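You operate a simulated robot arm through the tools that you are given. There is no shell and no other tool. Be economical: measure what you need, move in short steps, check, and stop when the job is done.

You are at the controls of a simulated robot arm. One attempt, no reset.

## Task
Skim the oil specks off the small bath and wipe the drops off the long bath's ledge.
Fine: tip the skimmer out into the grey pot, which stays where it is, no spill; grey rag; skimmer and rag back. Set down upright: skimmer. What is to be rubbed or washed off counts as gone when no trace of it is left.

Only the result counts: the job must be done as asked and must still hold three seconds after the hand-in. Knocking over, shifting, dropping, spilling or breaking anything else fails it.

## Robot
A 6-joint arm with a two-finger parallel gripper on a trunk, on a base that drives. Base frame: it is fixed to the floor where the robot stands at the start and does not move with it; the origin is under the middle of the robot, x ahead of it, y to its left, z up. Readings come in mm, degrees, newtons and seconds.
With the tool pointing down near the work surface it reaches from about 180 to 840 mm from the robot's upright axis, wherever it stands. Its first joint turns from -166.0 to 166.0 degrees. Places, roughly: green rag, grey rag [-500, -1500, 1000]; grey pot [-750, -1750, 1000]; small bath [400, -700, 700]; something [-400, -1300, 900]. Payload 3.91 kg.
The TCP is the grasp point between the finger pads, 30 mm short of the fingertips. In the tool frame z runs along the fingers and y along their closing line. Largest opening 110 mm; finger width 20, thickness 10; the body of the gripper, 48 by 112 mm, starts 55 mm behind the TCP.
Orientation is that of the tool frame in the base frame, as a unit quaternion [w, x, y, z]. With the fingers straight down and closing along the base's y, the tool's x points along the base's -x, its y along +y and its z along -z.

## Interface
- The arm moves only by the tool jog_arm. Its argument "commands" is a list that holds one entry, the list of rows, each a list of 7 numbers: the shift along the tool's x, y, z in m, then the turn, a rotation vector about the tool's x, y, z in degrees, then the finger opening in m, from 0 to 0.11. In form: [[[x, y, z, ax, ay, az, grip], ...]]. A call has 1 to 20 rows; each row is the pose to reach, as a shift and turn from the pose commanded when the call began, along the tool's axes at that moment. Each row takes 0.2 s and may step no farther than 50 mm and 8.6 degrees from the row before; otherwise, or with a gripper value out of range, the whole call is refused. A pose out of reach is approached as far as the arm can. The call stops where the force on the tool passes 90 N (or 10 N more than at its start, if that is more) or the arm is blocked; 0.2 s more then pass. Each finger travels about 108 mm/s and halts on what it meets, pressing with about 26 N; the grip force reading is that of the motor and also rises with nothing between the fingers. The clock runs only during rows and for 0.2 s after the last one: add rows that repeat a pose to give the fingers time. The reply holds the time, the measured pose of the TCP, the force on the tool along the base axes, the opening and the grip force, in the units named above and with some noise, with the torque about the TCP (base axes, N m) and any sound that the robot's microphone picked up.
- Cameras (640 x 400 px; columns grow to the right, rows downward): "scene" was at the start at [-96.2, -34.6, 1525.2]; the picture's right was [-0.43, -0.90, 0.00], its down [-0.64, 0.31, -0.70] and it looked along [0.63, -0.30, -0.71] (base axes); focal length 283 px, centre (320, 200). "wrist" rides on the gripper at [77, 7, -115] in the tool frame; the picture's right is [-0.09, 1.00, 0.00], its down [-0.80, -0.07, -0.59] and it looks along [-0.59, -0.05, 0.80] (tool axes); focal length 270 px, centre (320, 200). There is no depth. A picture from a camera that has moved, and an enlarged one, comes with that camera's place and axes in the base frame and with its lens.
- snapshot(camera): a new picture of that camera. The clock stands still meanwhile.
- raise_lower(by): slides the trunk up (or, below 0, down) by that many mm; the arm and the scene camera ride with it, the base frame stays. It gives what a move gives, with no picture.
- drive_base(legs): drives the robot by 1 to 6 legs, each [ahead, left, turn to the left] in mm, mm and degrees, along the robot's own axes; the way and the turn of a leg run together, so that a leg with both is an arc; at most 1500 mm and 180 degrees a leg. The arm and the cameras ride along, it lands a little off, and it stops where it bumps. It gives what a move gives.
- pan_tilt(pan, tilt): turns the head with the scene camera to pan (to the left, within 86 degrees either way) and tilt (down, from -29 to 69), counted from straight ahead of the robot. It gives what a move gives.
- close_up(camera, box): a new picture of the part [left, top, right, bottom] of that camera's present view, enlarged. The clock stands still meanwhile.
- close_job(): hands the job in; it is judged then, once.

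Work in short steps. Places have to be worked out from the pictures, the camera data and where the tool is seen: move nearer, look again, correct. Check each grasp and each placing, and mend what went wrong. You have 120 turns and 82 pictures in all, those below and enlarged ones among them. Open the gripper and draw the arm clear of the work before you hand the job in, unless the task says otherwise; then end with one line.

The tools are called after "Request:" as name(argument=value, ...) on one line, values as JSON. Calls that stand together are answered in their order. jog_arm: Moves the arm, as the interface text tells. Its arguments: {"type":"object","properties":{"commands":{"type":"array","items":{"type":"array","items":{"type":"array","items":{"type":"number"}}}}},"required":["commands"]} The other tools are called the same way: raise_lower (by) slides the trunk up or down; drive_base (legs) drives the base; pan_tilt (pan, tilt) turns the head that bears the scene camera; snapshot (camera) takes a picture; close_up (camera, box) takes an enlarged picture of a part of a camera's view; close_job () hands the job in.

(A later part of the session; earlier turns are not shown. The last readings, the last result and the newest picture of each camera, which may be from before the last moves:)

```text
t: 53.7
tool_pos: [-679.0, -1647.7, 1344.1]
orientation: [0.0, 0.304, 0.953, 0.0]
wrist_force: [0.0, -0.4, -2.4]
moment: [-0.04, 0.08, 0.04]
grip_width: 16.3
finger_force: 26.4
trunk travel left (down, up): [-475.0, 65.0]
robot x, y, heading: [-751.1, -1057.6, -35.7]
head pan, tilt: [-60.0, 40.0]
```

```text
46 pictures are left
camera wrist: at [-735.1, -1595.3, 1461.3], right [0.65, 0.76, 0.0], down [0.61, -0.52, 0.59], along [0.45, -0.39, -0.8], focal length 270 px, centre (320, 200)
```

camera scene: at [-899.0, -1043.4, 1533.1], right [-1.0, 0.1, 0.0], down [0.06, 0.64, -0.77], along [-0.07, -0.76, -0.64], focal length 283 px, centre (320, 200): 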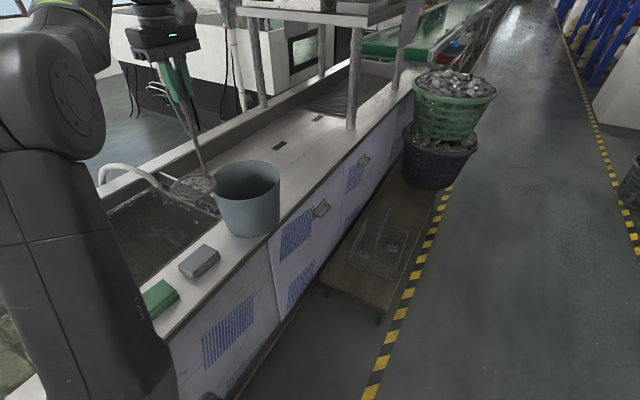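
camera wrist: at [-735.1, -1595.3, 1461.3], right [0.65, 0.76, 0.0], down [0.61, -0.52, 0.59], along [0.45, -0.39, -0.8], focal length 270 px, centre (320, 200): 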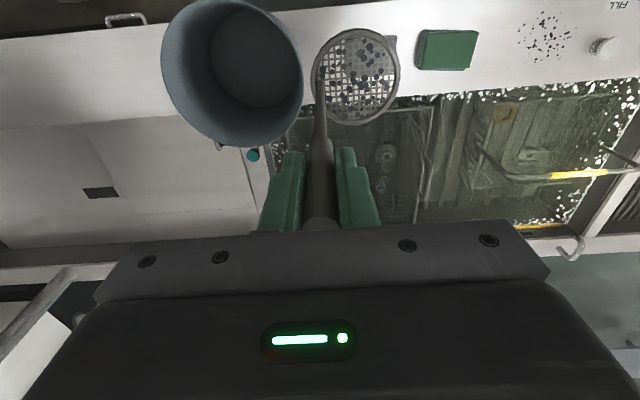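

Pot center refined to s≈1850, n≈401, empty inside. Shift 158 mm right so the disc is centered over it.

Request:
jog_arm(commands=[[[0, -0.03, 0, 0, 0, 0, 0], [0, -0.06, 0, 0, 0, 0, 0], [0, -0.09, 0, 0, 0, 0, 0], [0, -0.12, 0, 0, 0, 0, 0], [0, -0.145, 0, 0, 0, 0, 0], [0.002, -0.158, 0, 0, 0, 0, 0], [0.002, -0.158, 0, 0, 0, 0, 0]]])

Request:
snapshot(camera="wrist")

```text
t: 55.3
tool_pos: [-755.2, -1719.9, 1296.2]
orientation: [0.0, 0.306, 0.952, -0.001]
wrist_force: [1.3, -0.3, -2.3]
moment: [-0.07, 0.08, 0.0]
grip_width: 16.7
finger_force: 26.5
out of reach, approached as far as the arm can: row 1, 2, 3, 4, 5, 6, 7
trunk travel left (down, up): [-475.0, 65.0]
robot x, y, heading: [-755.0, -1057.8, -35.7]
head pan, tilt: [-60.0, 40.0]
```

```text
45 pictures are left
camera wrist: at [-812.8, -1666.9, 1412.4], right [0.65, 0.76, 0.0], down [0.61, -0.52, 0.6], along [0.45, -0.39, -0.8], focal length 270 px, centre (320, 200)
```

wrist: 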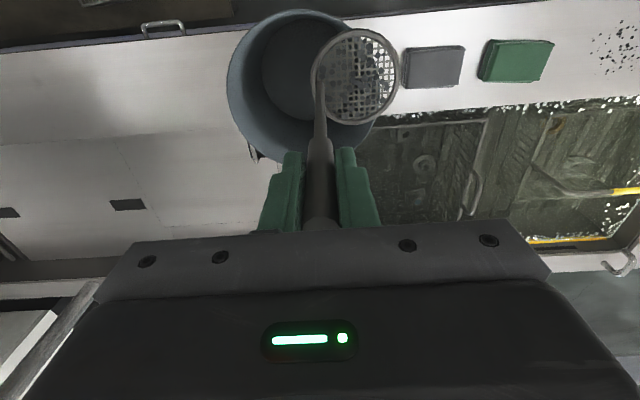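

The arm ran out of reach and sank to 1296. Raise the trunk 65 mm and drive 120 mm further right so the pot is closer.

Request:
raise_lower(by=65)

Request:
drive_base(legs=[[0, -120, 0]])

Request:
snapshot(camera="wrist")

```text
t: 56.3
tool_pos: [-755.3, -1719.1, 1360.1]
orientation: [0.001, 0.306, 0.952, 0.0]
wrist_force: [-0.6, -0.6, -2.8]
moment: [-0.02, 0.03, 0.0]
grip_width: 16.8
finger_force: 26.0
trunk travel left (down, up): [-540.0, 0.0]
robot x, y, heading: [-751.0, -1056.2, -35.3]
head pan, tilt: [-60.0, 40.0]
```

```text
t: 57.6
tool_pos: [-825.8, -1817.9, 1360.3]
orientation: [0.0, 0.306, 0.952, -0.001]
wrist_force: [-0.2, -0.7, -2.7]
moment: [-0.03, 0.06, 0.02]
grip_width: 16.8
finger_force: 25.9
trunk travel left (down, up): [-540.0, 0.0]
robot x, y, heading: [-824.2, -1155.4, -35.7]
head pan, tilt: [-60.0, 40.0]
```

```text
44 pictures are left
camera wrist: at [-883.8, -1766.0, 1476.7], right [0.65, 0.76, 0.0], down [0.61, -0.52, 0.6], along [0.45, -0.39, -0.8], focal length 270 px, centre (320, 200)
```

wrist: 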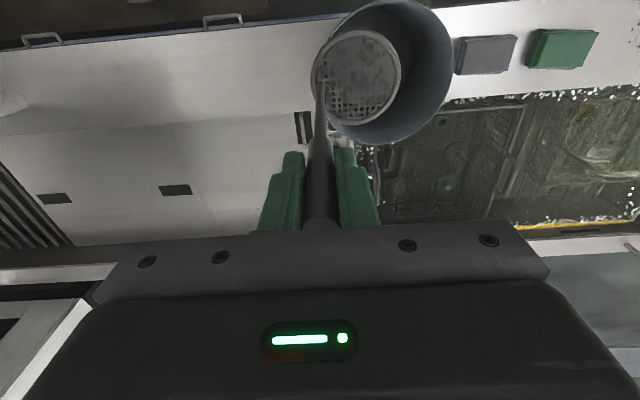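

Now shift to s≈1894, n≈401, z≈1350 above the pot.

Request:
jog_arm(commands=[[[-0.005, 0.02, 0, 0, 0, 0, 0], [-0.01, 0.045, 0.005, 0, 0, 0, 0], [-0.019, 0.066, 0.01, 0, 0, 0, 0], [-0.019, 0.066, 0.01, 0, 0, 0, 0]]])

Request:
snapshot(camera="wrist")

```text
t: 58.6
tool_pos: [-772.3, -1774.3, 1350.2]
orientation: [0.001, 0.306, 0.952, -0.001]
wrist_force: [0.8, 0.0, -1.8]
moment: [-0.09, 0.03, 0.01]
grip_width: 16.9
finger_force: 26.5
trunk travel left (down, up): [-540.0, 0.0]
robot x, y, heading: [-821.8, -1154.4, -35.7]
head pan, tilt: [-60.0, 40.0]
```

```text
43 pictures are left
camera wrist: at [-829.2, -1722.5, 1467.0], right [0.65, 0.76, 0.0], down [0.61, -0.52, 0.6], along [0.45, -0.39, -0.8], focal length 270 px, centre (320, 200)
```

wrist: 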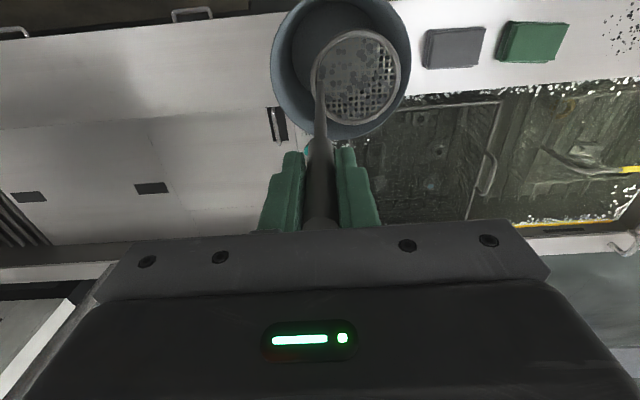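

Disc center sits over the pot within ~6 mm. Tilting 42° about the disc (holding the disc over the pot), then checking.

Request:
jog_arm(commands=[[[0, 0.0349, -0.0039, 8.5, 0, 0, 0], [0, 0.068, -0.0027, 17, 0, 0, 0], [0, 0.1006, 0.0038, 25.5, 0, 0, 0], [0, 0.1338, 0.0152, 34, 0, 0, 0], [0, 0.165, 0.0315, 42.5, 0, 0, 0]]])

Request:
snapshot(camera="wrist")

Request:
snapshot(camera="scene")

```text
t: 59.8
tool_pos: [-675.1, -1639.7, 1319.2]
orientation: [-0.111, 0.285, 0.887, -0.347]
wrist_force: [0.3, 0.6, -2.0]
moment: [0.19, -0.12, 0.03]
grip_width: 16.6
finger_force: 25.9
trunk travel left (down, up): [-540.0, 0.0]
robot x, y, heading: [-823.0, -1155.7, -35.5]
head pan, tilt: [-60.0, 40.0]
```

```text
42 pictures are left
camera wrist: at [-688.6, -1525.7, 1400.8], right [0.5, 0.54, -0.68], down [0.86, -0.18, 0.49], along [0.14, -0.82, -0.55], focal length 270 px, centre (320, 200)
```

wrist: 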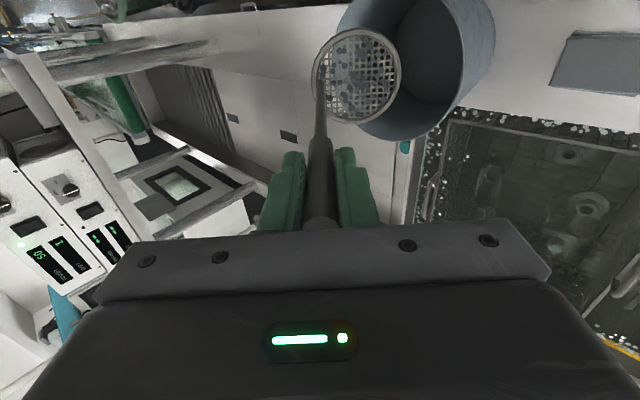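

```text
41 pictures are left
camera scene: at [-968.6, -1140.3, 1598.2], right [-1.0, 0.1, 0.0], down [0.06, 0.64, -0.77], along [-0.08, -0.76, -0.64], focal length 283 px, centre (320, 200)
```

scene: 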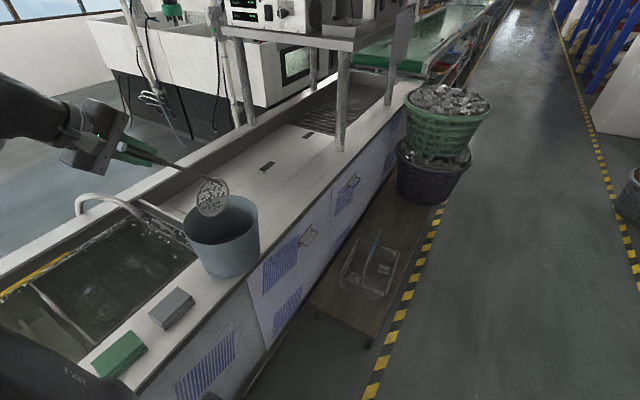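

Contents still on the mesh and the disc is over the pot. Continue tilting to about 93°.

Request:
jog_arm(commands=[[[0, 0.0349, -0.0039, 8.5, 0, 0, 0], [0, 0.07, -0.0027, 17, 0, 0, 0], [0, 0.1046, 0.0038, 25.5, 0, 0, 0], [0, 0.1378, 0.0152, 34, 0, 0, 0], [0, 0.169, 0.0315, 42.5, 0, 0, 0], [0, 0.1974, 0.0522, 51, 0, 0, 0], [0, 0.1974, 0.0522, 51, 0, 0, 0], [0, 0.1974, 0.0522, 51, 0, 0, 0]]])

Request:
snapshot(camera="wrist")

Request:
close_up(camera="scene", box=[80, 100, 320, 320])

```text
t: 61.6
tool_pos: [-612.0, -1550.7, 1146.4]
orientation: [0.222, -0.209, -0.651, 0.695]
wrist_force: [0.2, 0.2, -1.4]
moment: [0.34, -0.23, 0.02]
grip_width: 16.9
finger_force: 25.4
trunk travel left (down, up): [-540.0, 0.0]
robot x, y, heading: [-824.3, -1153.4, -35.6]
head pan, tilt: [-60.0, 40.0]
```

```text
40 pictures are left
camera wrist: at [-606.5, -1411.6, 1134.7], right [0.04, -0.1, -0.99], down [1.0, 0.02, 0.03], along [0.02, -0.99, 0.1], focal length 270 px, centre (320, 200)
```

wrist: 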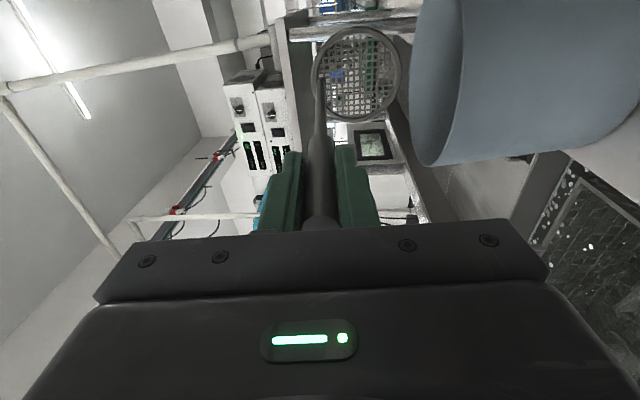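

```text
1.82 times, centred on (200, 210) of scene
camera zoom: at [-968.9, -1140.9, 1598.1], right [-1.0, 0.1, 0.0], down [0.06, 0.64, -0.77], along [-0.07, -0.76, -0.64], focal length 515 px, centre (538, 182)
```

zoom: 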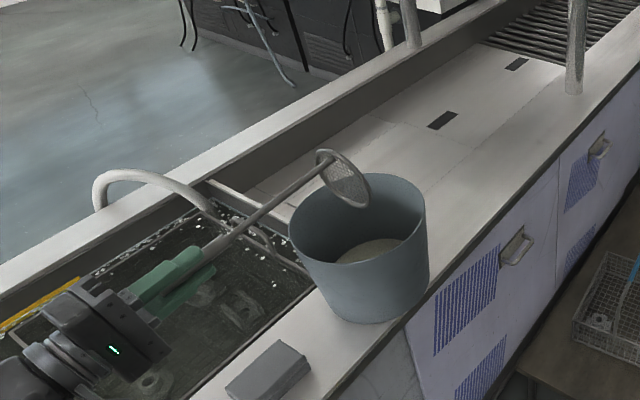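

The mesh is empty and the specks lie in the pot. Reversing the tilt, holding the disc over the pot.

Request:
jog_arm(commands=[[[0, -0.034, 0.0091, -8.5, 0, 0, 0], [0, -0.0662, 0.0231, -17, 0, 0, 0], [0, -0.096, 0.0416, -25.5, 0, 0, 0], [0, -0.1228, 0.0644, -34, 0, 0, 0], [0, -0.1458, 0.0909, -42.5, 0, 0, 0], [0, -0.1648, 0.1206, -51, 0, 0, 0], [0, -0.1791, 0.1527, -59.5, 0, 0, 0], [0, -0.1885, 0.1865, -68, 0, 0, 0], [0, -0.1929, 0.2214, -76.5, 0, 0, 0], [0, -0.1919, 0.2565, -85, 0, 0, 0], [0, -0.1859, 0.2911, -93.5, 0, 0, 0]]])

Request:
snapshot(camera="wrist")

```text
t: 64.0
tool_pos: [-774.7, -1780.6, 1347.3]
orientation: [0.0, 0.306, 0.952, 0.001]
wrist_force: [0.4, -0.6, -2.2]
moment: [-0.01, 0.05, -0.01]
grip_width: 16.8
finger_force: 25.8
trunk travel left (down, up): [-540.0, 0.0]
robot x, y, heading: [-819.7, -1152.7, -35.5]
head pan, tilt: [-60.0, 40.0]
```

```text
38 pictures are left
camera wrist: at [-832.3, -1728.0, 1464.5], right [0.65, 0.76, 0.0], down [0.61, -0.52, 0.59], along [0.45, -0.39, -0.8], focal length 270 px, centre (320, 200)
```

wrist: 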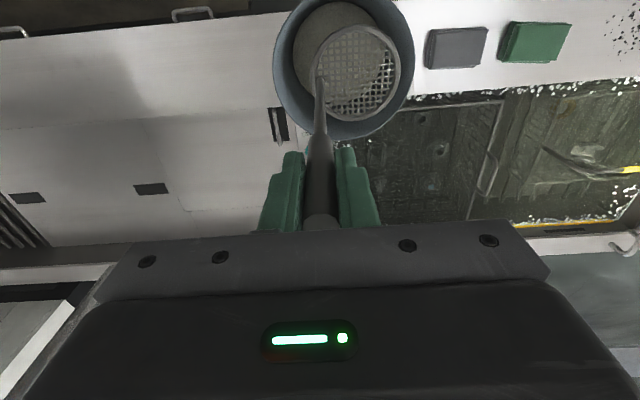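

Skimmer is straight in the grip. Moving left off the pot, turning it back to its home yaw and to n≈540.

Request:
jog_arm(commands=[[[0, 0.035, 0, 0, 0, 0, 0], [0, 0.075, 0, 0, 0, 5, 0], [0, 0.115, 0, 0, 0, 11, 0], [0, 0.155, 0, 0, 0, 18, 0], [0, 0.195, 0, 0, 0, 25, 0], [-0.01, 0.235, 0, 0, 0, 32, 0], [-0.03, 0.27, 0, 0, 0, 40, 0], [-0.05, 0.305, 0, 0, 0, 48, 0], [-0.07, 0.34, 0, 0, 0, 56, 0], [-0.09, 0.375, 0, 0, 0, 64, 0], [-0.11, 0.41, 0, 0, 0, 72, 0], [-0.13, 0.44, 0, 0, 0, 80, 0], [-0.14, 0.46, 0, 0, 0, 88, 0], [-0.14, 0.46, 0, 0, 0, 90, 0]]])

Request:
drive_base(legs=[[0, 1330, 0]])

Request:
snapshot(camera="wrist")

```text
t: 67.0
tool_pos: [-391.4, -1484.5, 1349.6]
orientation: [0.001, 0.89, 0.456, -0.001]
wrist_force: [-0.2, -0.2, -1.4]
moment: [0.04, 0.07, 0.0]
grip_width: 16.6
finger_force: 25.8
trunk travel left (down, up): [-540.0, 0.0]
robot x, y, heading: [-824.3, -1156.2, -35.7]
head pan, tilt: [-60.0, 40.0]
```

```text
t: 73.6
tool_pos: [381.5, -401.3, 1349.4]
orientation: [0.001, 0.889, 0.459, -0.002]
wrist_force: [0.5, 0.4, -2.9]
moment: [0.03, 0.04, -0.01]
grip_width: 16.4
finger_force: 26.2
trunk travel left (down, up): [-540.0, 0.0]
robot x, y, heading: [-52.9, -73.8, -35.2]
head pan, tilt: [-60.0, 40.0]
```

```text
37 pictures are left
camera wrist: at [431.6, -340.0, 1465.9], right [0.76, -0.65, 0.0], down [-0.52, -0.61, 0.6], along [-0.39, -0.46, -0.8], focal length 270 px, centre (320, 200)
```

wrist: 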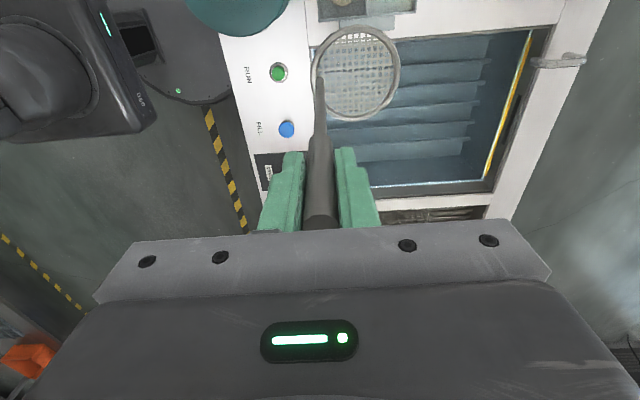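

The bath is clear. Move the skimmer back: left behind the jar, then toward its home spot at height.

Request:
jog_arm(commands=[[[0.04, 0, 0, 0, 0, 0, 0], [0.085, 0, 0, 0, 0, 0, 0], [0.13, 0, 0, 0, 0, 0, 0], [0.175, 0, 0, 0, 0, 0, 0], [0.22, 0, 0, 0, 0, 0, 0], [0.265, 0, 0, 0, 0, 0, 0], [0.31, 0, 0, 0, 0, 0, 0], [0.355, 0, 0, 0, 0, 0, 0], [0.395, 0, 0, 0, 0, 0, 0], [0.413, 0, 0, 0, 0, 0, 0], [0.413, -0.04, 0, 0, 0, 0, 0], [0.413, -0.08, 0, 0, 0, 0, 0], [0.413, -0.12, 0, 0, 0, 0, 0], [0.413, -0.152, 0, 0, 0, 0, 0], [0.413, -0.152, 0.045, 0, 0, 0, 0], [0.413, -0.152, 0.09, 0, 0, 0, 0], [0.413, -0.152, 0.135, 0, 0, 0, 0], [0.413, -0.152, 0.18, 0, 0, 0, 0]]])

Request:
snapshot(camera="wrist")

```text
t: 77.4
tool_pos: [496.2, 23.4, 1167.7]
orientation: [0.0, 0.889, 0.458, -0.001]
wrist_force: [0.2, 0.2, -2.3]
moment: [0.09, 0.05, 0.02]
grip_width: 16.8
finger_force: 26.0
trunk travel left (down, up): [-540.0, 0.0]
robot x, y, heading: [-51.5, -70.8, -35.2]
head pan, tilt: [-60.0, 40.0]
```

```text
36 pictures are left
camera wrist: at [547.5, 83.6, 1284.7], right [0.76, -0.65, 0.0], down [-0.52, -0.61, 0.6], along [-0.39, -0.46, -0.8], focal length 270 px, centre (320, 200)
```

wrist: 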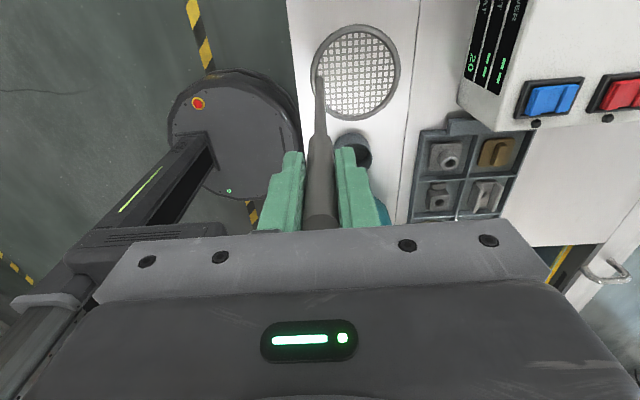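

Matches the home view. Lowering gently to z≈1093 until contact.

Request:
jog_arm(commands=[[[0.0, 0.001, 0.03, 0, 0, 0, 0], [0.0, 0.001, 0.055, 0, 0, 0, 0], [0.0, 0.001, 0.066, 0, 0, 0, 0], [0, 0.001, 0.071, 0, 0, 0, 0], [0, 0.001, 0.074, 0, 0, 0, 0], [0, 0.001, 0.0745, 0, 0, 0, 0]]])

```text
t: 78.8
tool_pos: [494.9, 23.0, 1094.2]
orientation: [0.002, 0.888, 0.459, 0.0]
wrist_force: [-1.1, -0.1, 10.9]
moment: [-0.66, 0.36, -0.07]
grip_width: 16.7
finger_force: 26.0
trunk travel left (down, up): [-540.0, 0.0]
robot x, y, heading: [-50.4, -73.6, -35.3]
head pan, tilt: [-60.0, 40.0]
```

Resting on the bench (contact force ~13 N). Easing 1 mm and opening.

Request:
jog_arm(commands=[[[0, 0, -0.001, 0, 0, 0, 0], [0, 0, -0.001, 0, 0, 0, 0.03], [0, 0, -0.001, 0, 0, 0, 0.07], [0, 0, -0.001, 0, 0, 0, 0.11], [0, 0, -0.001, 0, 0, 0, 0.11], [0, 0, -0.001, 0, 0, 0, 0.11], [0, 0, -0.04, 0, 0, 0, 0.11], [0, 0, -0.085, 0, 0, 0, 0.11], [0, 0, -0.13, 0, 0, 0, 0.11]]])

Request:
snapshot(camera="wrist")

```text
t: 80.8
tool_pos: [494.9, 23.3, 1224.5]
orientation: [0.001, 0.888, 0.459, 0.0]
wrist_force: [-0.4, 0.2, 0.8]
moment: [-0.02, -0.01, -0.01]
grip_width: 110.1
finger_force: 0.0
trunk travel left (down, up): [-540.0, 0.0]
robot x, y, heading: [-50.6, -73.5, -35.3]
head pan, tilt: [-60.0, 40.0]
```

```text
35 pictures are left
camera wrist: at [546.4, 83.5, 1341.7], right [0.76, -0.65, 0.0], down [-0.52, -0.61, 0.6], along [-0.39, -0.45, -0.8], focal length 270 px, centre (320, 200)
```

wrist: 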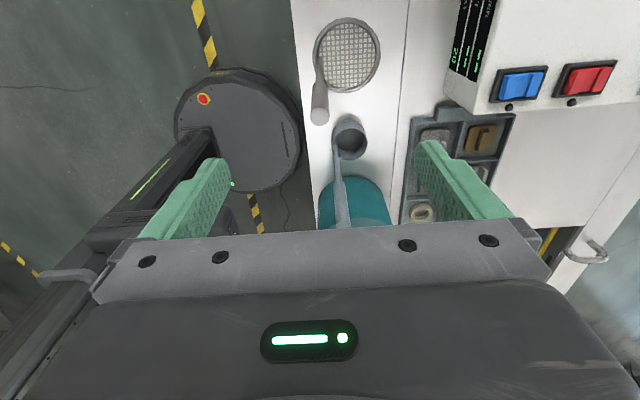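

Skimmer stands upright at home. Raise, bring the arm back to the front with natural yaw, then drive toward the rag.

Request:
jog_arm(commands=[[[0, 0, -0.04, 0, 0, 0, 0.11], [0, 0, -0.08, 0, 0, 0, 0.11], [-0.04, 0, -0.08, 0, 0, -8, 0.11], [-0.08, 0, -0.08, 0, 0, -16, 0.11], [-0.12, 0, -0.08, 0, 0, -24, 0.11], [-0.16, 0, -0.08, 0, 0, -32, 0.11], [-0.2, 0, -0.08, 0, 0, -40, 0.11], [-0.24, 0, -0.08, 0, 0, -48, 0.11], [-0.28, 0, -0.08, 0, 0, -56, 0.11], [-0.32, 0, -0.08, 0, 0, -64, 0.11], [-0.36, 0, -0.08, 0, 0, -72, 0.11], [-0.4, 0, -0.08, 0, 0, -80, 0.11], [-0.44, 0, -0.08, 0, 0, -88, 0.11], [-0.46, 0, -0.08, 0, 0, -90, 0.11]]])

Request:
pan_tilt(pan=-10, tilt=55)

Request:
drive_base(legs=[[0, -1350, 0]])

Request:
snapshot(camera="wrist")

Request:
snapshot(camera="scene")

```text
t: 83.8
tool_pos: [229.4, -350.9, 1304.8]
orientation: [0.001, 0.303, 0.953, -0.001]
wrist_force: [0.4, -1.2, -0.2]
moment: [-0.01, -0.05, 0.04]
grip_width: 110.1
finger_force: 0.1
trunk travel left (down, up): [-540.0, 0.0]
robot x, y, heading: [-52.2, -73.1, -35.1]
head pan, tilt: [-60.0, 40.0]
```

```text
t: 85.0
tool_pos: [229.2, -349.9, 1304.3]
orientation: [0.001, 0.304, 0.953, -0.002]
wrist_force: [0.1, 0.9, -0.2]
moment: [0.01, -0.01, 0.01]
grip_width: 110.1
finger_force: 0.0
trunk travel left (down, up): [-540.0, 0.0]
robot x, y, heading: [-49.5, -73.9, -35.2]
head pan, tilt: [-10.0, 55.0]
```

```text
t: 91.8
tool_pos: [-548.2, -1450.2, 1304.1]
orientation: [0.0, 0.303, 0.953, -0.001]
wrist_force: [-0.4, 0.0, -0.5]
moment: [0.01, -0.03, 0.0]
grip_width: 110.1
finger_force: 0.2
trunk travel left (down, up): [-540.0, 0.0]
robot x, y, heading: [-830.6, -1171.2, -35.4]
head pan, tilt: [-10.0, 55.0]
```

```text
34 pictures are left
camera wrist: at [-606.6, -1398.6, 1421.2], right [0.65, 0.76, 0.0], down [0.61, -0.52, 0.6], along [0.45, -0.39, -0.8], focal length 270 px, centre (320, 200)
```

wrist: 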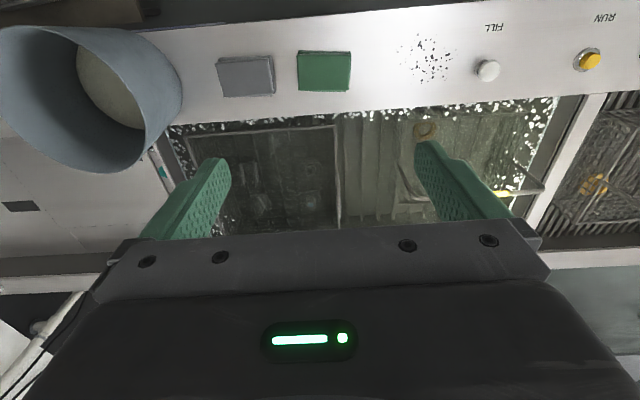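

```text
33 pictures are left
camera scene: at [-918.5, -1126.6, 1577.5], right [-0.71, -0.7, 0.0], down [-0.58, 0.58, -0.57], along [0.4, -0.41, -0.82], focal length 283 px, centre (320, 200)
```

scene: 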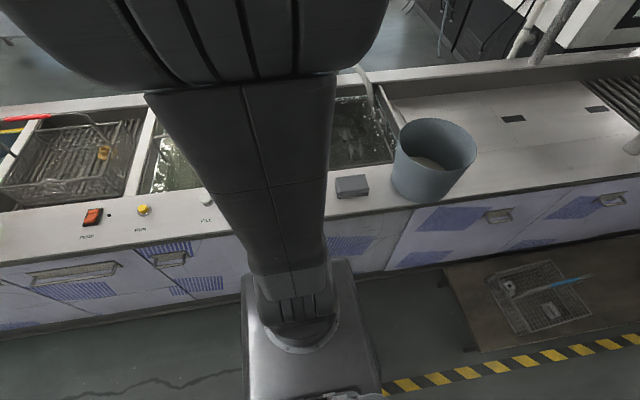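

Grey rag ≈ s 1641, n 416 (about 100 × 64 mm, long side along the bench); drops centered ≈ s 1296, n 408 over about ±55 × ±42 mm. Move above the grey rag with the tool turned 90° to close across its short side.

Request:
jog_arm(commands=[[[0, -0.015, 0.02, 0, 0, 8.3, 0.11], [0, -0.03, 0.045, 0, 0, 16.6, 0.11], [0, -0.045, 0.07, 0, 0, 24.9, 0.11], [-0.005, -0.06, 0.095, 0, 0, 33.2, 0.11], [-0.01, -0.075, 0.12, 0, 0, 41.5, 0.11], [-0.015, -0.09, 0.145, 0, 0, 49.8, 0.11], [-0.02, -0.105, 0.17, 0, 0, 58.1, 0.11], [-0.022, -0.12, 0.195, 0, 0, 66.4, 0.11], [-0.022, -0.135, 0.22, 0, 0, 74.7, 0.11], [-0.022, -0.142, 0.25, 0, 0, 83, 0.11], [-0.022, -0.142, 0.28, 0, 0, 90, 0.11], [-0.022, -0.142, 0.28, 0, 0, 90, 0.11]]])

Request:
snapshot(camera="wrist")

Request:
close_up(camera="scene", box=[300, 120, 460, 240])

```text
t: 94.3
tool_pos: [-612.5, -1580.4, 1024.7]
orientation: [0.002, 0.888, 0.459, -0.001]
wrist_force: [-0.1, 0.1, 0.6]
moment: [-0.01, -0.01, 0.0]
grip_width: 110.2
finger_force: 0.1
trunk travel left (down, up): [-540.0, 0.0]
robot x, y, heading: [-833.0, -1175.0, -35.6]
head pan, tilt: [-10.0, 55.0]
```

```text
32 pictures are left
camera wrist: at [-561.1, -1519.0, 1141.3], right [0.76, -0.65, 0.0], down [-0.52, -0.61, 0.6], along [-0.39, -0.46, -0.8], focal length 270 px, centre (320, 200)
```

wrist: 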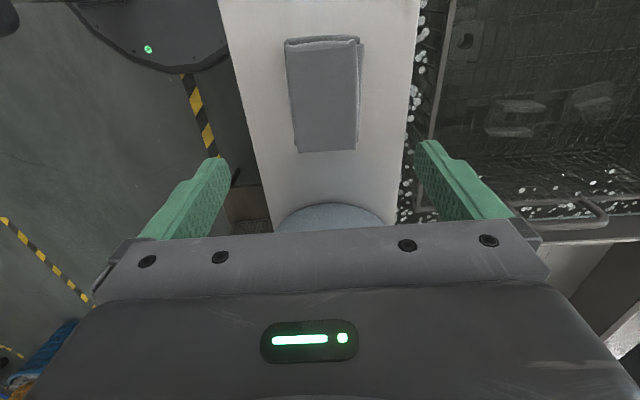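

```text
3.33 times, centred on (380, 180) of scene
camera zoom: at [-918.4, -1126.3, 1577.5], right [-0.71, -0.7, 0.0], down [-0.58, 0.58, -0.57], along [0.4, -0.41, -0.82], focal length 945 px, centre (120, 267)
```

zoom: 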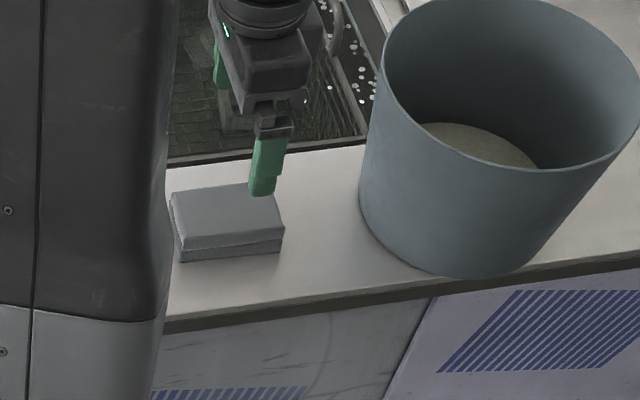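

Rag center ≈ s 1633, n 421, 96 × 60 mm. Lowering with fingers on both sides to TCP z≈898.

Request:
jog_arm(commands=[[[0.009, 0.003, 0.03, 0, 0, 0, 0.11], [0.009, 0.003, 0.06, 0, 0, 0, 0.11], [0.009, 0.003, 0.09, 0, 0, 0, 0.11], [0.009, 0.003, 0.11, 0, 0, 0, 0.11], [0.009, 0.003, 0.12, 0, 0, 0, 0.11], [0.009, 0.003, 0.127, 0, 0, 0, 0.11]]])

Request:
snapshot(camera="wrist")

Request:
close_up(camera="scene", box=[320, 140, 420, 220])

```text
t: 95.8
tool_pos: [-603.7, -1574.8, 897.0]
orientation: [0.0, 0.888, 0.459, -0.001]
wrist_force: [-0.9, -1.1, 1.0]
moment: [0.01, 0.02, -0.02]
grip_width: 110.0
finger_force: 0.1
trunk travel left (down, up): [-540.0, 0.0]
robot x, y, heading: [-832.6, -1176.3, -35.3]
head pan, tilt: [-10.0, 55.0]
```

```text
30 pictures are left
camera wrist: at [-553.8, -1514.0, 1014.0], right [0.76, -0.65, 0.0], down [-0.52, -0.61, 0.6], along [-0.39, -0.46, -0.8], focal length 270 px, centre (320, 200)
```

wrist: 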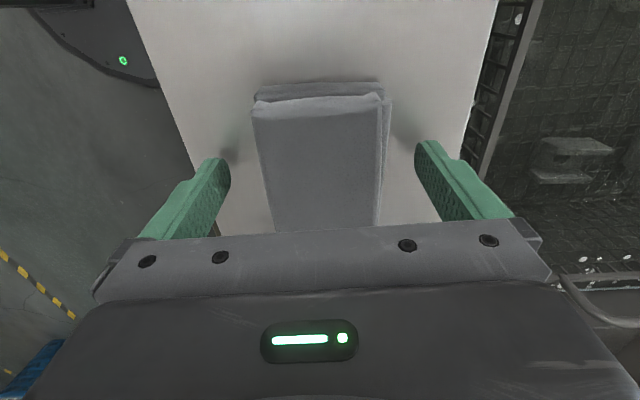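

```text
5.00 times, centred on (370, 180) of scene
camera zoom: at [-918.2, -1126.6, 1577.5], right [-0.71, -0.7, 0.0], down [-0.58, 0.58, -0.57], along [0.4, -0.41, -0.82], focal length 1417 px, centre (70, 300)
```

zoom: 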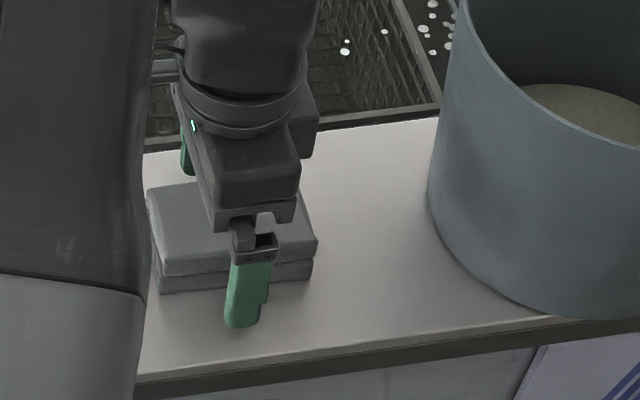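

Fingers straddle the rag clear of the bench. Closing.

Request:
jog_arm(commands=[[[0, 0, 0, 0, 0, 0, 0.08], [0, 0, 0, 0, 0, 0, 0.05], [0, 0, 0, 0, 0, 0, 0.03], [0, 0, 0, 0, 0, 0, 0.03], [0, 0, 0, 0, 0, 0, 0.03]]])

Request:
jog_arm(commands=[[[0, 0, -0.015, 0, 0, 0, 0.03], [0, 0, -0.03, 0, 0, 0, 0.03], [0, 0, -0.05, 0, 0, 0, 0.03]]])

Request:
snapshot(camera="wrist")

```text
t: 97.0
tool_pos: [-604.1, -1575.2, 896.2]
orientation: [0.002, 0.888, 0.459, -0.001]
wrist_force: [1.0, -0.3, 1.2]
moment: [-0.04, -0.01, -0.01]
grip_width: 65.1
finger_force: 26.6
trunk travel left (down, up): [-540.0, 0.0]
robot x, y, heading: [-830.2, -1176.2, -35.3]
head pan, tilt: [-10.0, 55.0]
```

```text
t: 97.8
tool_pos: [-605.1, -1574.1, 948.2]
orientation: [0.0, 0.888, 0.46, 0.0]
wrist_force: [0.2, 0.0, 0.0]
moment: [-0.01, 0.02, 0.0]
grip_width: 64.7
finger_force: 25.6
trunk travel left (down, up): [-540.0, 0.0]
robot x, y, heading: [-828.9, -1172.5, -35.2]
head pan, tilt: [-10.0, 55.0]
```

```text
28 pictures are left
camera wrist: at [-553.6, -1513.3, 1065.1], right [0.76, -0.65, 0.0], down [-0.52, -0.61, 0.6], along [-0.39, -0.46, -0.8], focal length 270 px, centre (320, 200)
```

wrist: 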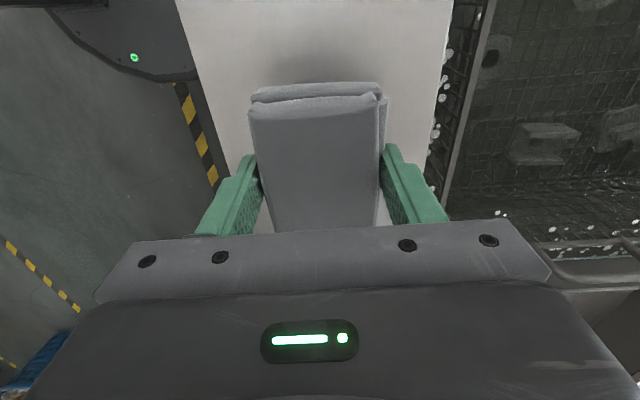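

Grey rag is held. Lift over the green rag and move left toward the drops, then look.

Request:
jog_arm(commands=[[[0, 0, -0.05, 0, 0, 0, 0.03], [0.045, 0, -0.05, 0, 0, 0, 0.03], [0.09, 0, -0.05, 0, 0, 0, 0.03], [0.135, 0, -0.05, 0, 0, 0, 0.03], [0.18, 0, -0.05, 0, 0, 0, 0.03], [0.225, 0, -0.05, 0, 0, 0, 0.03], [0.265, 0, -0.05, 0, 0, 0, 0.03], [0.3, 0, -0.05, 0, 0, 0, 0.03]]])

Request:
snapshot(camera="wrist")

Request:
pan_tilt(pan=25, tilt=60)

Request:
snapshot(camera="scene")

```text
t: 99.5
tool_pos: [-430.6, -1328.6, 999.1]
orientation: [0.002, 0.888, 0.459, -0.001]
wrist_force: [-0.2, 1.0, -1.1]
moment: [-0.02, -0.03, 0.0]
grip_width: 64.9
finger_force: 26.1
trunk travel left (down, up): [-540.0, 0.0]
robot x, y, heading: [-828.8, -1172.9, -35.2]
head pan, tilt: [-10.0, 55.0]
```

```text
27 pictures are left
camera wrist: at [-380.8, -1267.3, 1114.3], right [0.76, -0.65, 0.0], down [-0.52, -0.61, 0.6], along [-0.39, -0.46, -0.8], focal length 270 px, centre (320, 200)
```

wrist: 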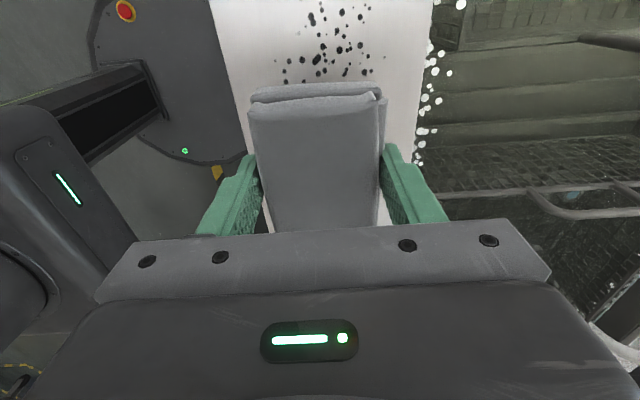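

```text
t: 100.6
tool_pos: [-432.7, -1328.5, 997.4]
orientation: [0.001, 0.888, 0.459, -0.002]
wrist_force: [-0.7, 0.3, -1.2]
moment: [-0.02, 0.01, -0.01]
grip_width: 64.7
finger_force: 25.7
trunk travel left (down, up): [-540.0, 0.0]
robot x, y, heading: [-831.6, -1174.8, -35.6]
head pan, tilt: [25.0, 60.0]
```

```text
26 pictures are left
camera scene: at [-903.4, -1087.1, 1571.4], right [-0.18, -0.98, 0.0], down [-0.85, 0.15, -0.5], along [0.49, -0.09, -0.87], focal length 283 px, centre (320, 200)
```

scene: 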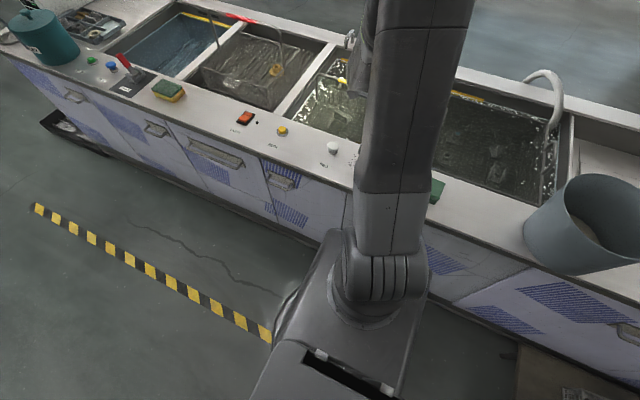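

Drops cover about s 1235–1355, n 380–475. Lowering the rag onto the ledge here, to slightly below the grasp height for light pressure.

Request:
jog_arm(commands=[[[0, 0.005, 0.04, 0, 0, 0, 0.03], [0, 0.005, 0.075, 0, 0, 0, 0.03], [0, 0.005, 0.092, 0, 0, 0, 0.03], [0, 0.005, 0.099, 0, 0, 0, 0.03], [0, 0.005, 0.103, 0, 0, 0, 0.03]]])

```text
t: 101.8
tool_pos: [-428.4, -1332.4, 896.6]
orientation: [0.003, 0.888, 0.459, 0.001]
wrist_force: [0.4, 1.3, 41.7]
moment: [0.08, 0.13, -0.5]
grip_width: 65.1
finger_force: 25.9
trunk travel left (down, up): [-540.0, 0.0]
robot x, y, heading: [-832.0, -1174.9, -35.6]
head pan, tilt: [25.0, 60.0]
```

Firm contact (42 N). Ease off ~1 mm and wipe back and forth in overlapping lanes.

Request:
jog_arm(commands=[[[0, 0, -0.001, 0, 0, 0, 0.03], [0.03, 0, -0.001, 0, 0, 0, 0.03], [0.065, 0, -0.001, 0, 0, 0, 0.03], [0.065, -0.022, -0.001, 0, 0, 0, 0.03], [0.03, -0.022, -0.001, 0, 0, 0, 0.03], [0, -0.022, -0.001, 0, 0, 0, 0.03], [-0.025, -0.022, -0.001, 0, 0, 0, 0.03], [-0.025, 0, -0.001, 0, 0, 0, 0.03], [-0.025, 0.022, -0.001, 0, 0, 0, 0.03], [0, 0.022, -0.001, 0, 0, 0, 0.03], [0.03, 0.022, -0.001, 0, 0, 0, 0.03], [0.065, 0.022, -0.001, 0, 0, 0, 0.03], [0.065, 0.04, -0.001, 0, 0, 0, 0.03], [0.03, 0.04, -0.001, 0, 0, 0, 0.03], [0, 0.04, -0.001, 0, 0, 0, 0.03], [-0.025, 0.04, -0.001, 0, 0, 0, 0.03]]])

Request:
snapshot(camera="wrist")

```text
t: 105.2
tool_pos: [-411.8, -1375.9, 895.5]
orientation: [0.0, 0.888, 0.46, -0.002]
wrist_force: [-0.6, -2.4, 5.1]
moment: [0.02, 0.14, 0.06]
grip_width: 64.5
finger_force: 25.1
trunk travel left (down, up): [-540.0, 0.0]
robot x, y, heading: [-832.1, -1173.0, -35.2]
head pan, tilt: [25.0, 60.0]
```

```text
25 pictures are left
camera wrist: at [-359.1, -1315.4, 1011.8], right [0.76, -0.65, 0.0], down [-0.52, -0.61, 0.6], along [-0.39, -0.46, -0.8], focal length 270 px, centre (320, 200)
```

wrist: 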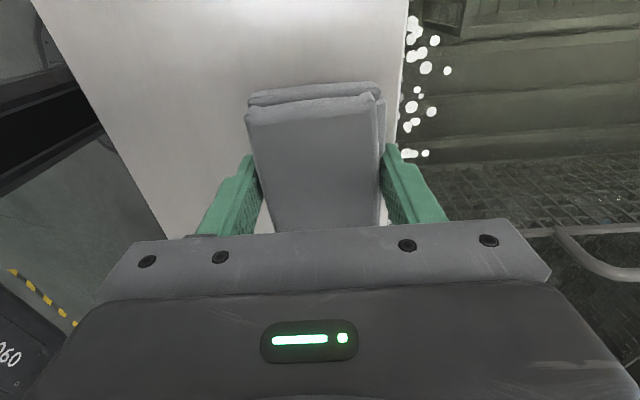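

Visible ledge looks clean. Lift and shift right for a full check of the wiped area and of the white dots at the bath edge.

Request:
jog_arm(commands=[[[0, 0, -0.04, 0, 0, 0, 0.03], [-0.01, -0.02, -0.085, 0, 0, 0, 0.03], [-0.04, -0.035, -0.125, 0, 0, 0, 0.03], [-0.075, -0.04, -0.165, 0, 0, 0, 0.03], [-0.1, -0.04, -0.205, 0, 0, 0, 0.03], [-0.1, -0.04, -0.245, 0, 0, 0, 0.03]]])

Request:
snapshot(camera="wrist")

Request:
close_up(camera="wrist", box=[200, 0, 480, 175])

```text
refused: row 2 steps farther than a row can; nothing moved
```

```text
24 pictures are left
camera wrist: at [-359.1, -1315.4, 1011.8], right [0.76, -0.65, 0.0], down [-0.52, -0.61, 0.6], along [-0.39, -0.46, -0.8], focal length 270 px, centre (320, 200)
```

wrist: 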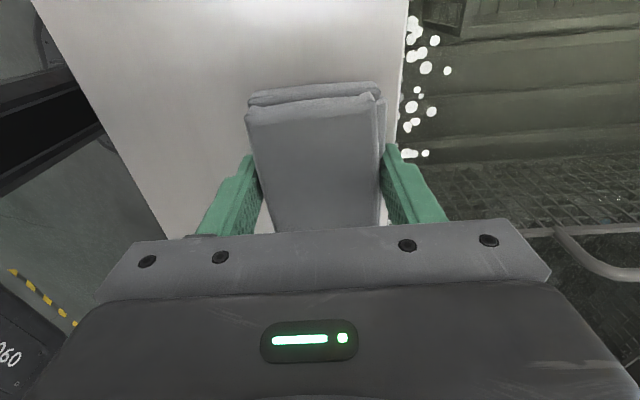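

```text
2.29 times, centred on (340, 88) of wrist
camera zoom: at [-359.1, -1315.4, 1011.8], right [0.76, -0.65, 0.0], down [-0.52, -0.61, 0.6], along [-0.39, -0.46, -0.8], focal length 618 px, centre (274, 457)
```

zoom: 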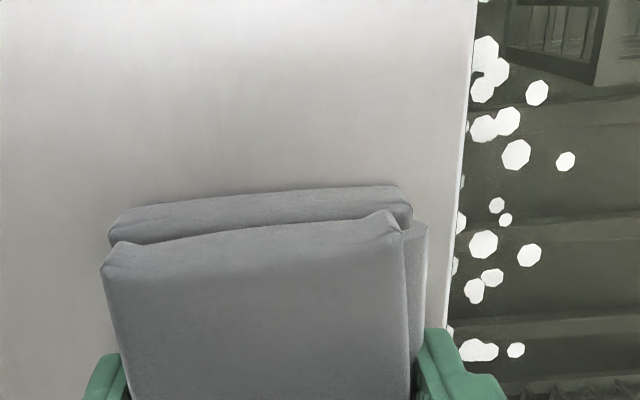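

The white dots are foam on the water below the edge, not on the ledge. Redo the lift in smaller steps.

Request:
jog_arm(commands=[[[0, 0, -0.04, 0, 0, 0, 0.03], [-0.01, -0.015, -0.08, 0, 0, 0, 0.03], [-0.03, -0.03, -0.115, 0, 0, 0, 0.03], [-0.05, -0.04, -0.15, 0, 0, 0, 0.03], [-0.08, -0.04, -0.185, 0, 0, 0, 0.03], [-0.1, -0.04, -0.22, 0, 0, 0, 0.03]]])

Request:
close_up(camera="wrist", box=[200, 0, 480, 175])

```text
t: 106.6
tool_pos: [-500.4, -1433.1, 1114.8]
orientation: [0.0, 0.888, 0.459, -0.001]
wrist_force: [-0.2, 0.2, -0.7]
moment: [-0.01, -0.02, -0.05]
grip_width: 64.5
finger_force: 26.0
trunk travel left (down, up): [-540.0, 0.0]
robot x, y, heading: [-834.6, -1172.3, -35.1]
head pan, tilt: [25.0, 60.0]
```

```text
2.29 times, centred on (340, 88) of wrist
camera zoom: at [-450.3, -1372.4, 1231.3], right [0.76, -0.65, 0.0], down [-0.52, -0.61, 0.6], along [-0.39, -0.46, -0.8], focal length 618 px, centre (274, 457)
```

zoom: 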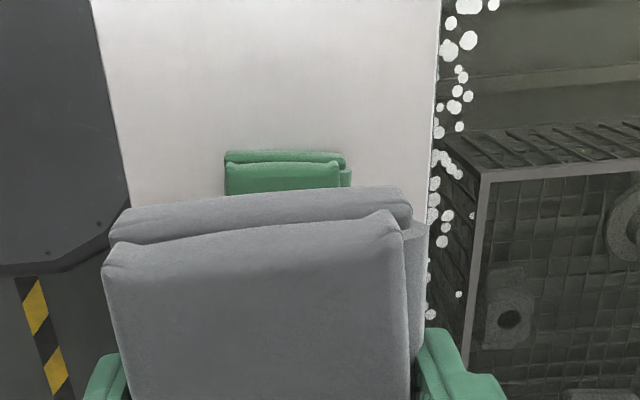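

The wiped patch lies left of this view; move the arm left at height to inspect it.

Request:
jog_arm(commands=[[[0.045, 0, -0.01, 0, 0, 0, 0.03], [0.09, 0, -0.02, 0, 0, 0, 0.03], [0.135, 0, -0.03, 0, 0, 0, 0.03], [0.18, 0, -0.04, 0, 0, 0, 0.03], [0.225, 0, -0.05, 0, 0, 0, 0.03], [0.25, 0, -0.06, 0, 0, 0, 0.03]]])

Request:
close_up(camera="wrist", box=[200, 0, 480, 175])

```text
t: 108.0
tool_pos: [-355.2, -1228.9, 1174.2]
orientation: [0.0, 0.889, 0.459, -0.002]
wrist_force: [0.7, -0.3, -1.2]
moment: [-0.01, 0.01, 0.02]
grip_width: 64.3
finger_force: 26.2
trunk travel left (down, up): [-540.0, 0.0]
robot x, y, heading: [-834.5, -1170.6, -35.2]
head pan, tilt: [25.0, 60.0]
```

```text
2.29 times, centred on (340, 88) of wrist
camera zoom: at [-302.9, -1167.3, 1290.7], right [0.76, -0.65, 0.0], down [-0.52, -0.61, 0.6], along [-0.39, -0.46, -0.8], focal length 618 px, centre (274, 457)
```

zoom: 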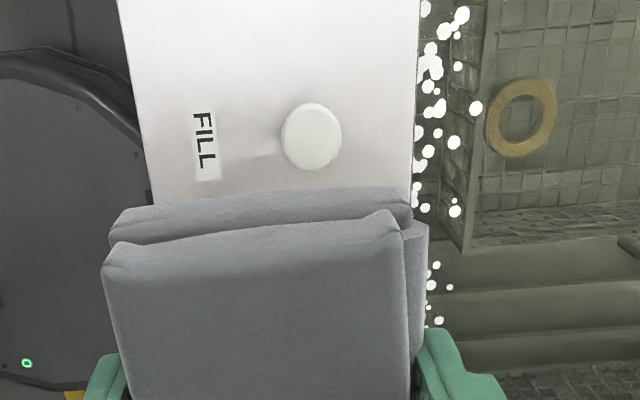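

Overshot slightly; shift right 118 mm and up to see the wiped patch in one view.

Request:
jog_arm(commands=[[[-0.035, 0, -0.02, 0, 0, 0, 0.03], [-0.07, 0, -0.045, 0, 0, 0, 0.03], [-0.105, 0, -0.07, 0, 0, 0, 0.03], [-0.118, 0, -0.09, 0, 0, 0, 0.03]]])

Request:
close_up(camera="wrist", box=[220, 0, 460, 150])

```text
t: 109.0
tool_pos: [-423.1, -1325.6, 1265.5]
orientation: [0.001, 0.888, 0.459, 0.0]
wrist_force: [-0.5, 1.3, -1.1]
moment: [0.0, 0.02, 0.03]
grip_width: 64.3
finger_force: 26.3
trunk travel left (down, up): [-540.0, 0.0]
robot x, y, heading: [-832.3, -1176.2, -35.2]
head pan, tilt: [25.0, 60.0]
```

```text
2.67 times, centred on (340, 75) of wrist
camera zoom: at [-372.0, -1264.9, 1382.1], right [0.76, -0.65, 0.0], down [-0.52, -0.61, 0.6], along [-0.39, -0.46, -0.8], focal length 721 px, centre (267, 533)
```

zoom: 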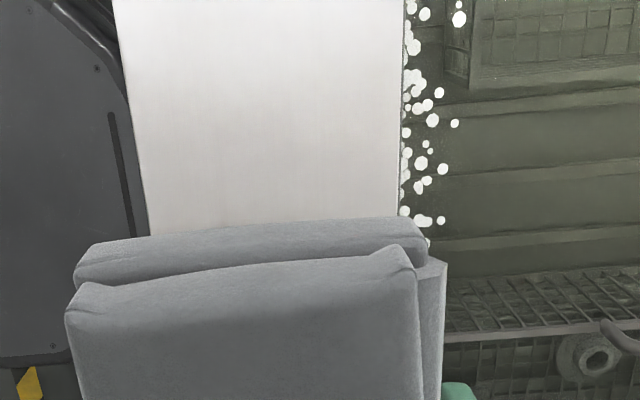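

Ledge is clean. Return the rag over its home spot and lower it.

Request:
jog_arm(commands=[[[-0.045, 0, 0, 0, 0, 0, 0.03], [-0.09, 0, 0, 0, 0, 0, 0.03], [-0.135, 0, 0.0, 0, 0, 0, 0.03], [-0.18, 0, 0.02, 0, 0, 0, 0.03], [-0.22, -0.001, 0.045, 0, 0, 0, 0.03], [-0.255, -0.002, 0.075, 0, 0, 0, 0.03], [-0.285, -0.003, 0.11, 0, 0, 0, 0.03], [-0.307, -0.0034, 0.15, 0, 0, 0, 0.03], [-0.307, -0.0034, 0.195, 0, 0, 0, 0.03], [-0.307, -0.0034, 0.24, 0, 0, 0, 0.03], [-0.307, -0.0034, 0.285, 0, 0, 0, 0.03], [-0.307, -0.0034, 0.32, 0, 0, 0, 0.03], [-0.307, -0.0034, 0.345, 0, 0, 0, 0.03], [-0.307, -0.0034, 0.345, 0, 0, 0, 0.03]]])

Request:
snapshot(camera="wrist")

```text
t: 112.0
tool_pos: [-604.0, -1574.2, 920.5]
orientation: [0.002, 0.888, 0.459, 0.0]
wrist_force: [-0.8, 1.0, -0.9]
moment: [-0.01, -0.06, -0.01]
grip_width: 64.3
finger_force: 25.8
trunk travel left (down, up): [-540.0, 0.0]
robot x, y, heading: [-829.3, -1175.2, -35.2]
head pan, tilt: [25.0, 60.0]
```

```text
19 pictures are left
camera wrist: at [-553.3, -1514.0, 1036.8], right [0.76, -0.65, 0.0], down [-0.52, -0.61, 0.6], along [-0.39, -0.46, -0.8], focal length 270 px, centre (320, 200)
```

wrist: 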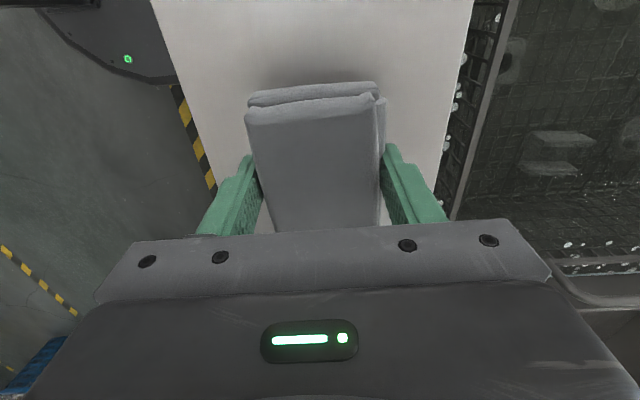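

At home position, 24 mm above. Lower until it rests.

Request:
jog_arm(commands=[[[0, 0, 0.012, 0, 0, 0, 0.03], [0, 0, 0.019, 0, 0, 0, 0.03], [0, 0, 0.0225, 0, 0, 0, 0.03], [0, 0, 0.024, 0, 0, 0, 0.03]]])

```text
t: 113.0
tool_pos: [-603.7, -1576.0, 896.8]
orientation: [0.0, 0.888, 0.459, -0.001]
wrist_force: [0.2, -0.4, -0.9]
moment: [-0.01, -0.02, 0.02]
grip_width: 64.3
finger_force: 26.2
trunk travel left (down, up): [-540.0, 0.0]
robot x, y, heading: [-832.9, -1174.5, -35.5]
head pan, tilt: [25.0, 60.0]
```

No contact yet; lower a few more millimetres in small steps.

Request:
jog_arm(commands=[[[0, 0, 0.001, 0, 0, 0, 0.03], [0, 0, 0.0015, 0, 0, 0, 0.03]]])

```text
t: 113.6
tool_pos: [-604.5, -1575.9, 894.3]
orientation: [0.001, 0.888, 0.459, -0.001]
wrist_force: [-1.1, -0.7, 1.8]
moment: [-0.03, 0.08, 0.02]
grip_width: 64.5
finger_force: 25.3
trunk travel left (down, up): [-540.0, 0.0]
robot x, y, heading: [-830.3, -1176.0, -35.4]
head pan, tilt: [25.0, 60.0]
```

Light contact now. Open the fingers and withdraw upward.

Request:
jog_arm(commands=[[[0, 0, 0, 0, 0, 0, 0.08], [0, 0, 0, 0, 0, 0, 0.11], [0, 0, 0, 0, 0, 0, 0.11], [0, 0, -0.03, 0, 0, 0, 0.11], [0, 0, -0.07, 0, 0, 0, 0.11], [0, 0, -0.115, 0, 0, 0, 0.11], [0, 0, -0.16, 0, 0, 0, 0.11]]])

Request:
snapshot(camera="wrist")

```text
t: 115.2
tool_pos: [-606.6, -1572.3, 1056.8]
orientation: [0.002, 0.888, 0.459, 0.0]
wrist_force: [-0.5, -0.1, 0.6]
moment: [-0.02, 0.03, -0.01]
grip_width: 110.0
finger_force: 0.1
trunk travel left (down, up): [-540.0, 0.0]
robot x, y, heading: [-831.0, -1171.9, -35.2]
head pan, tilt: [25.0, 60.0]
```

```text
18 pictures are left
camera wrist: at [-554.8, -1512.9, 1172.5], right [0.76, -0.65, 0.0], down [-0.52, -0.61, 0.6], along [-0.39, -0.46, -0.8], focal length 270 px, centre (320, 200)
```

wrist: 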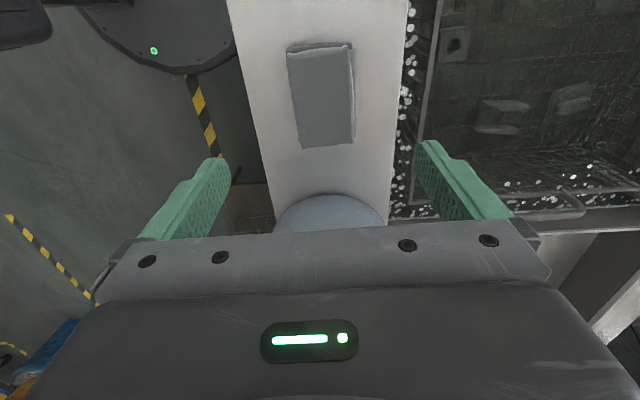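

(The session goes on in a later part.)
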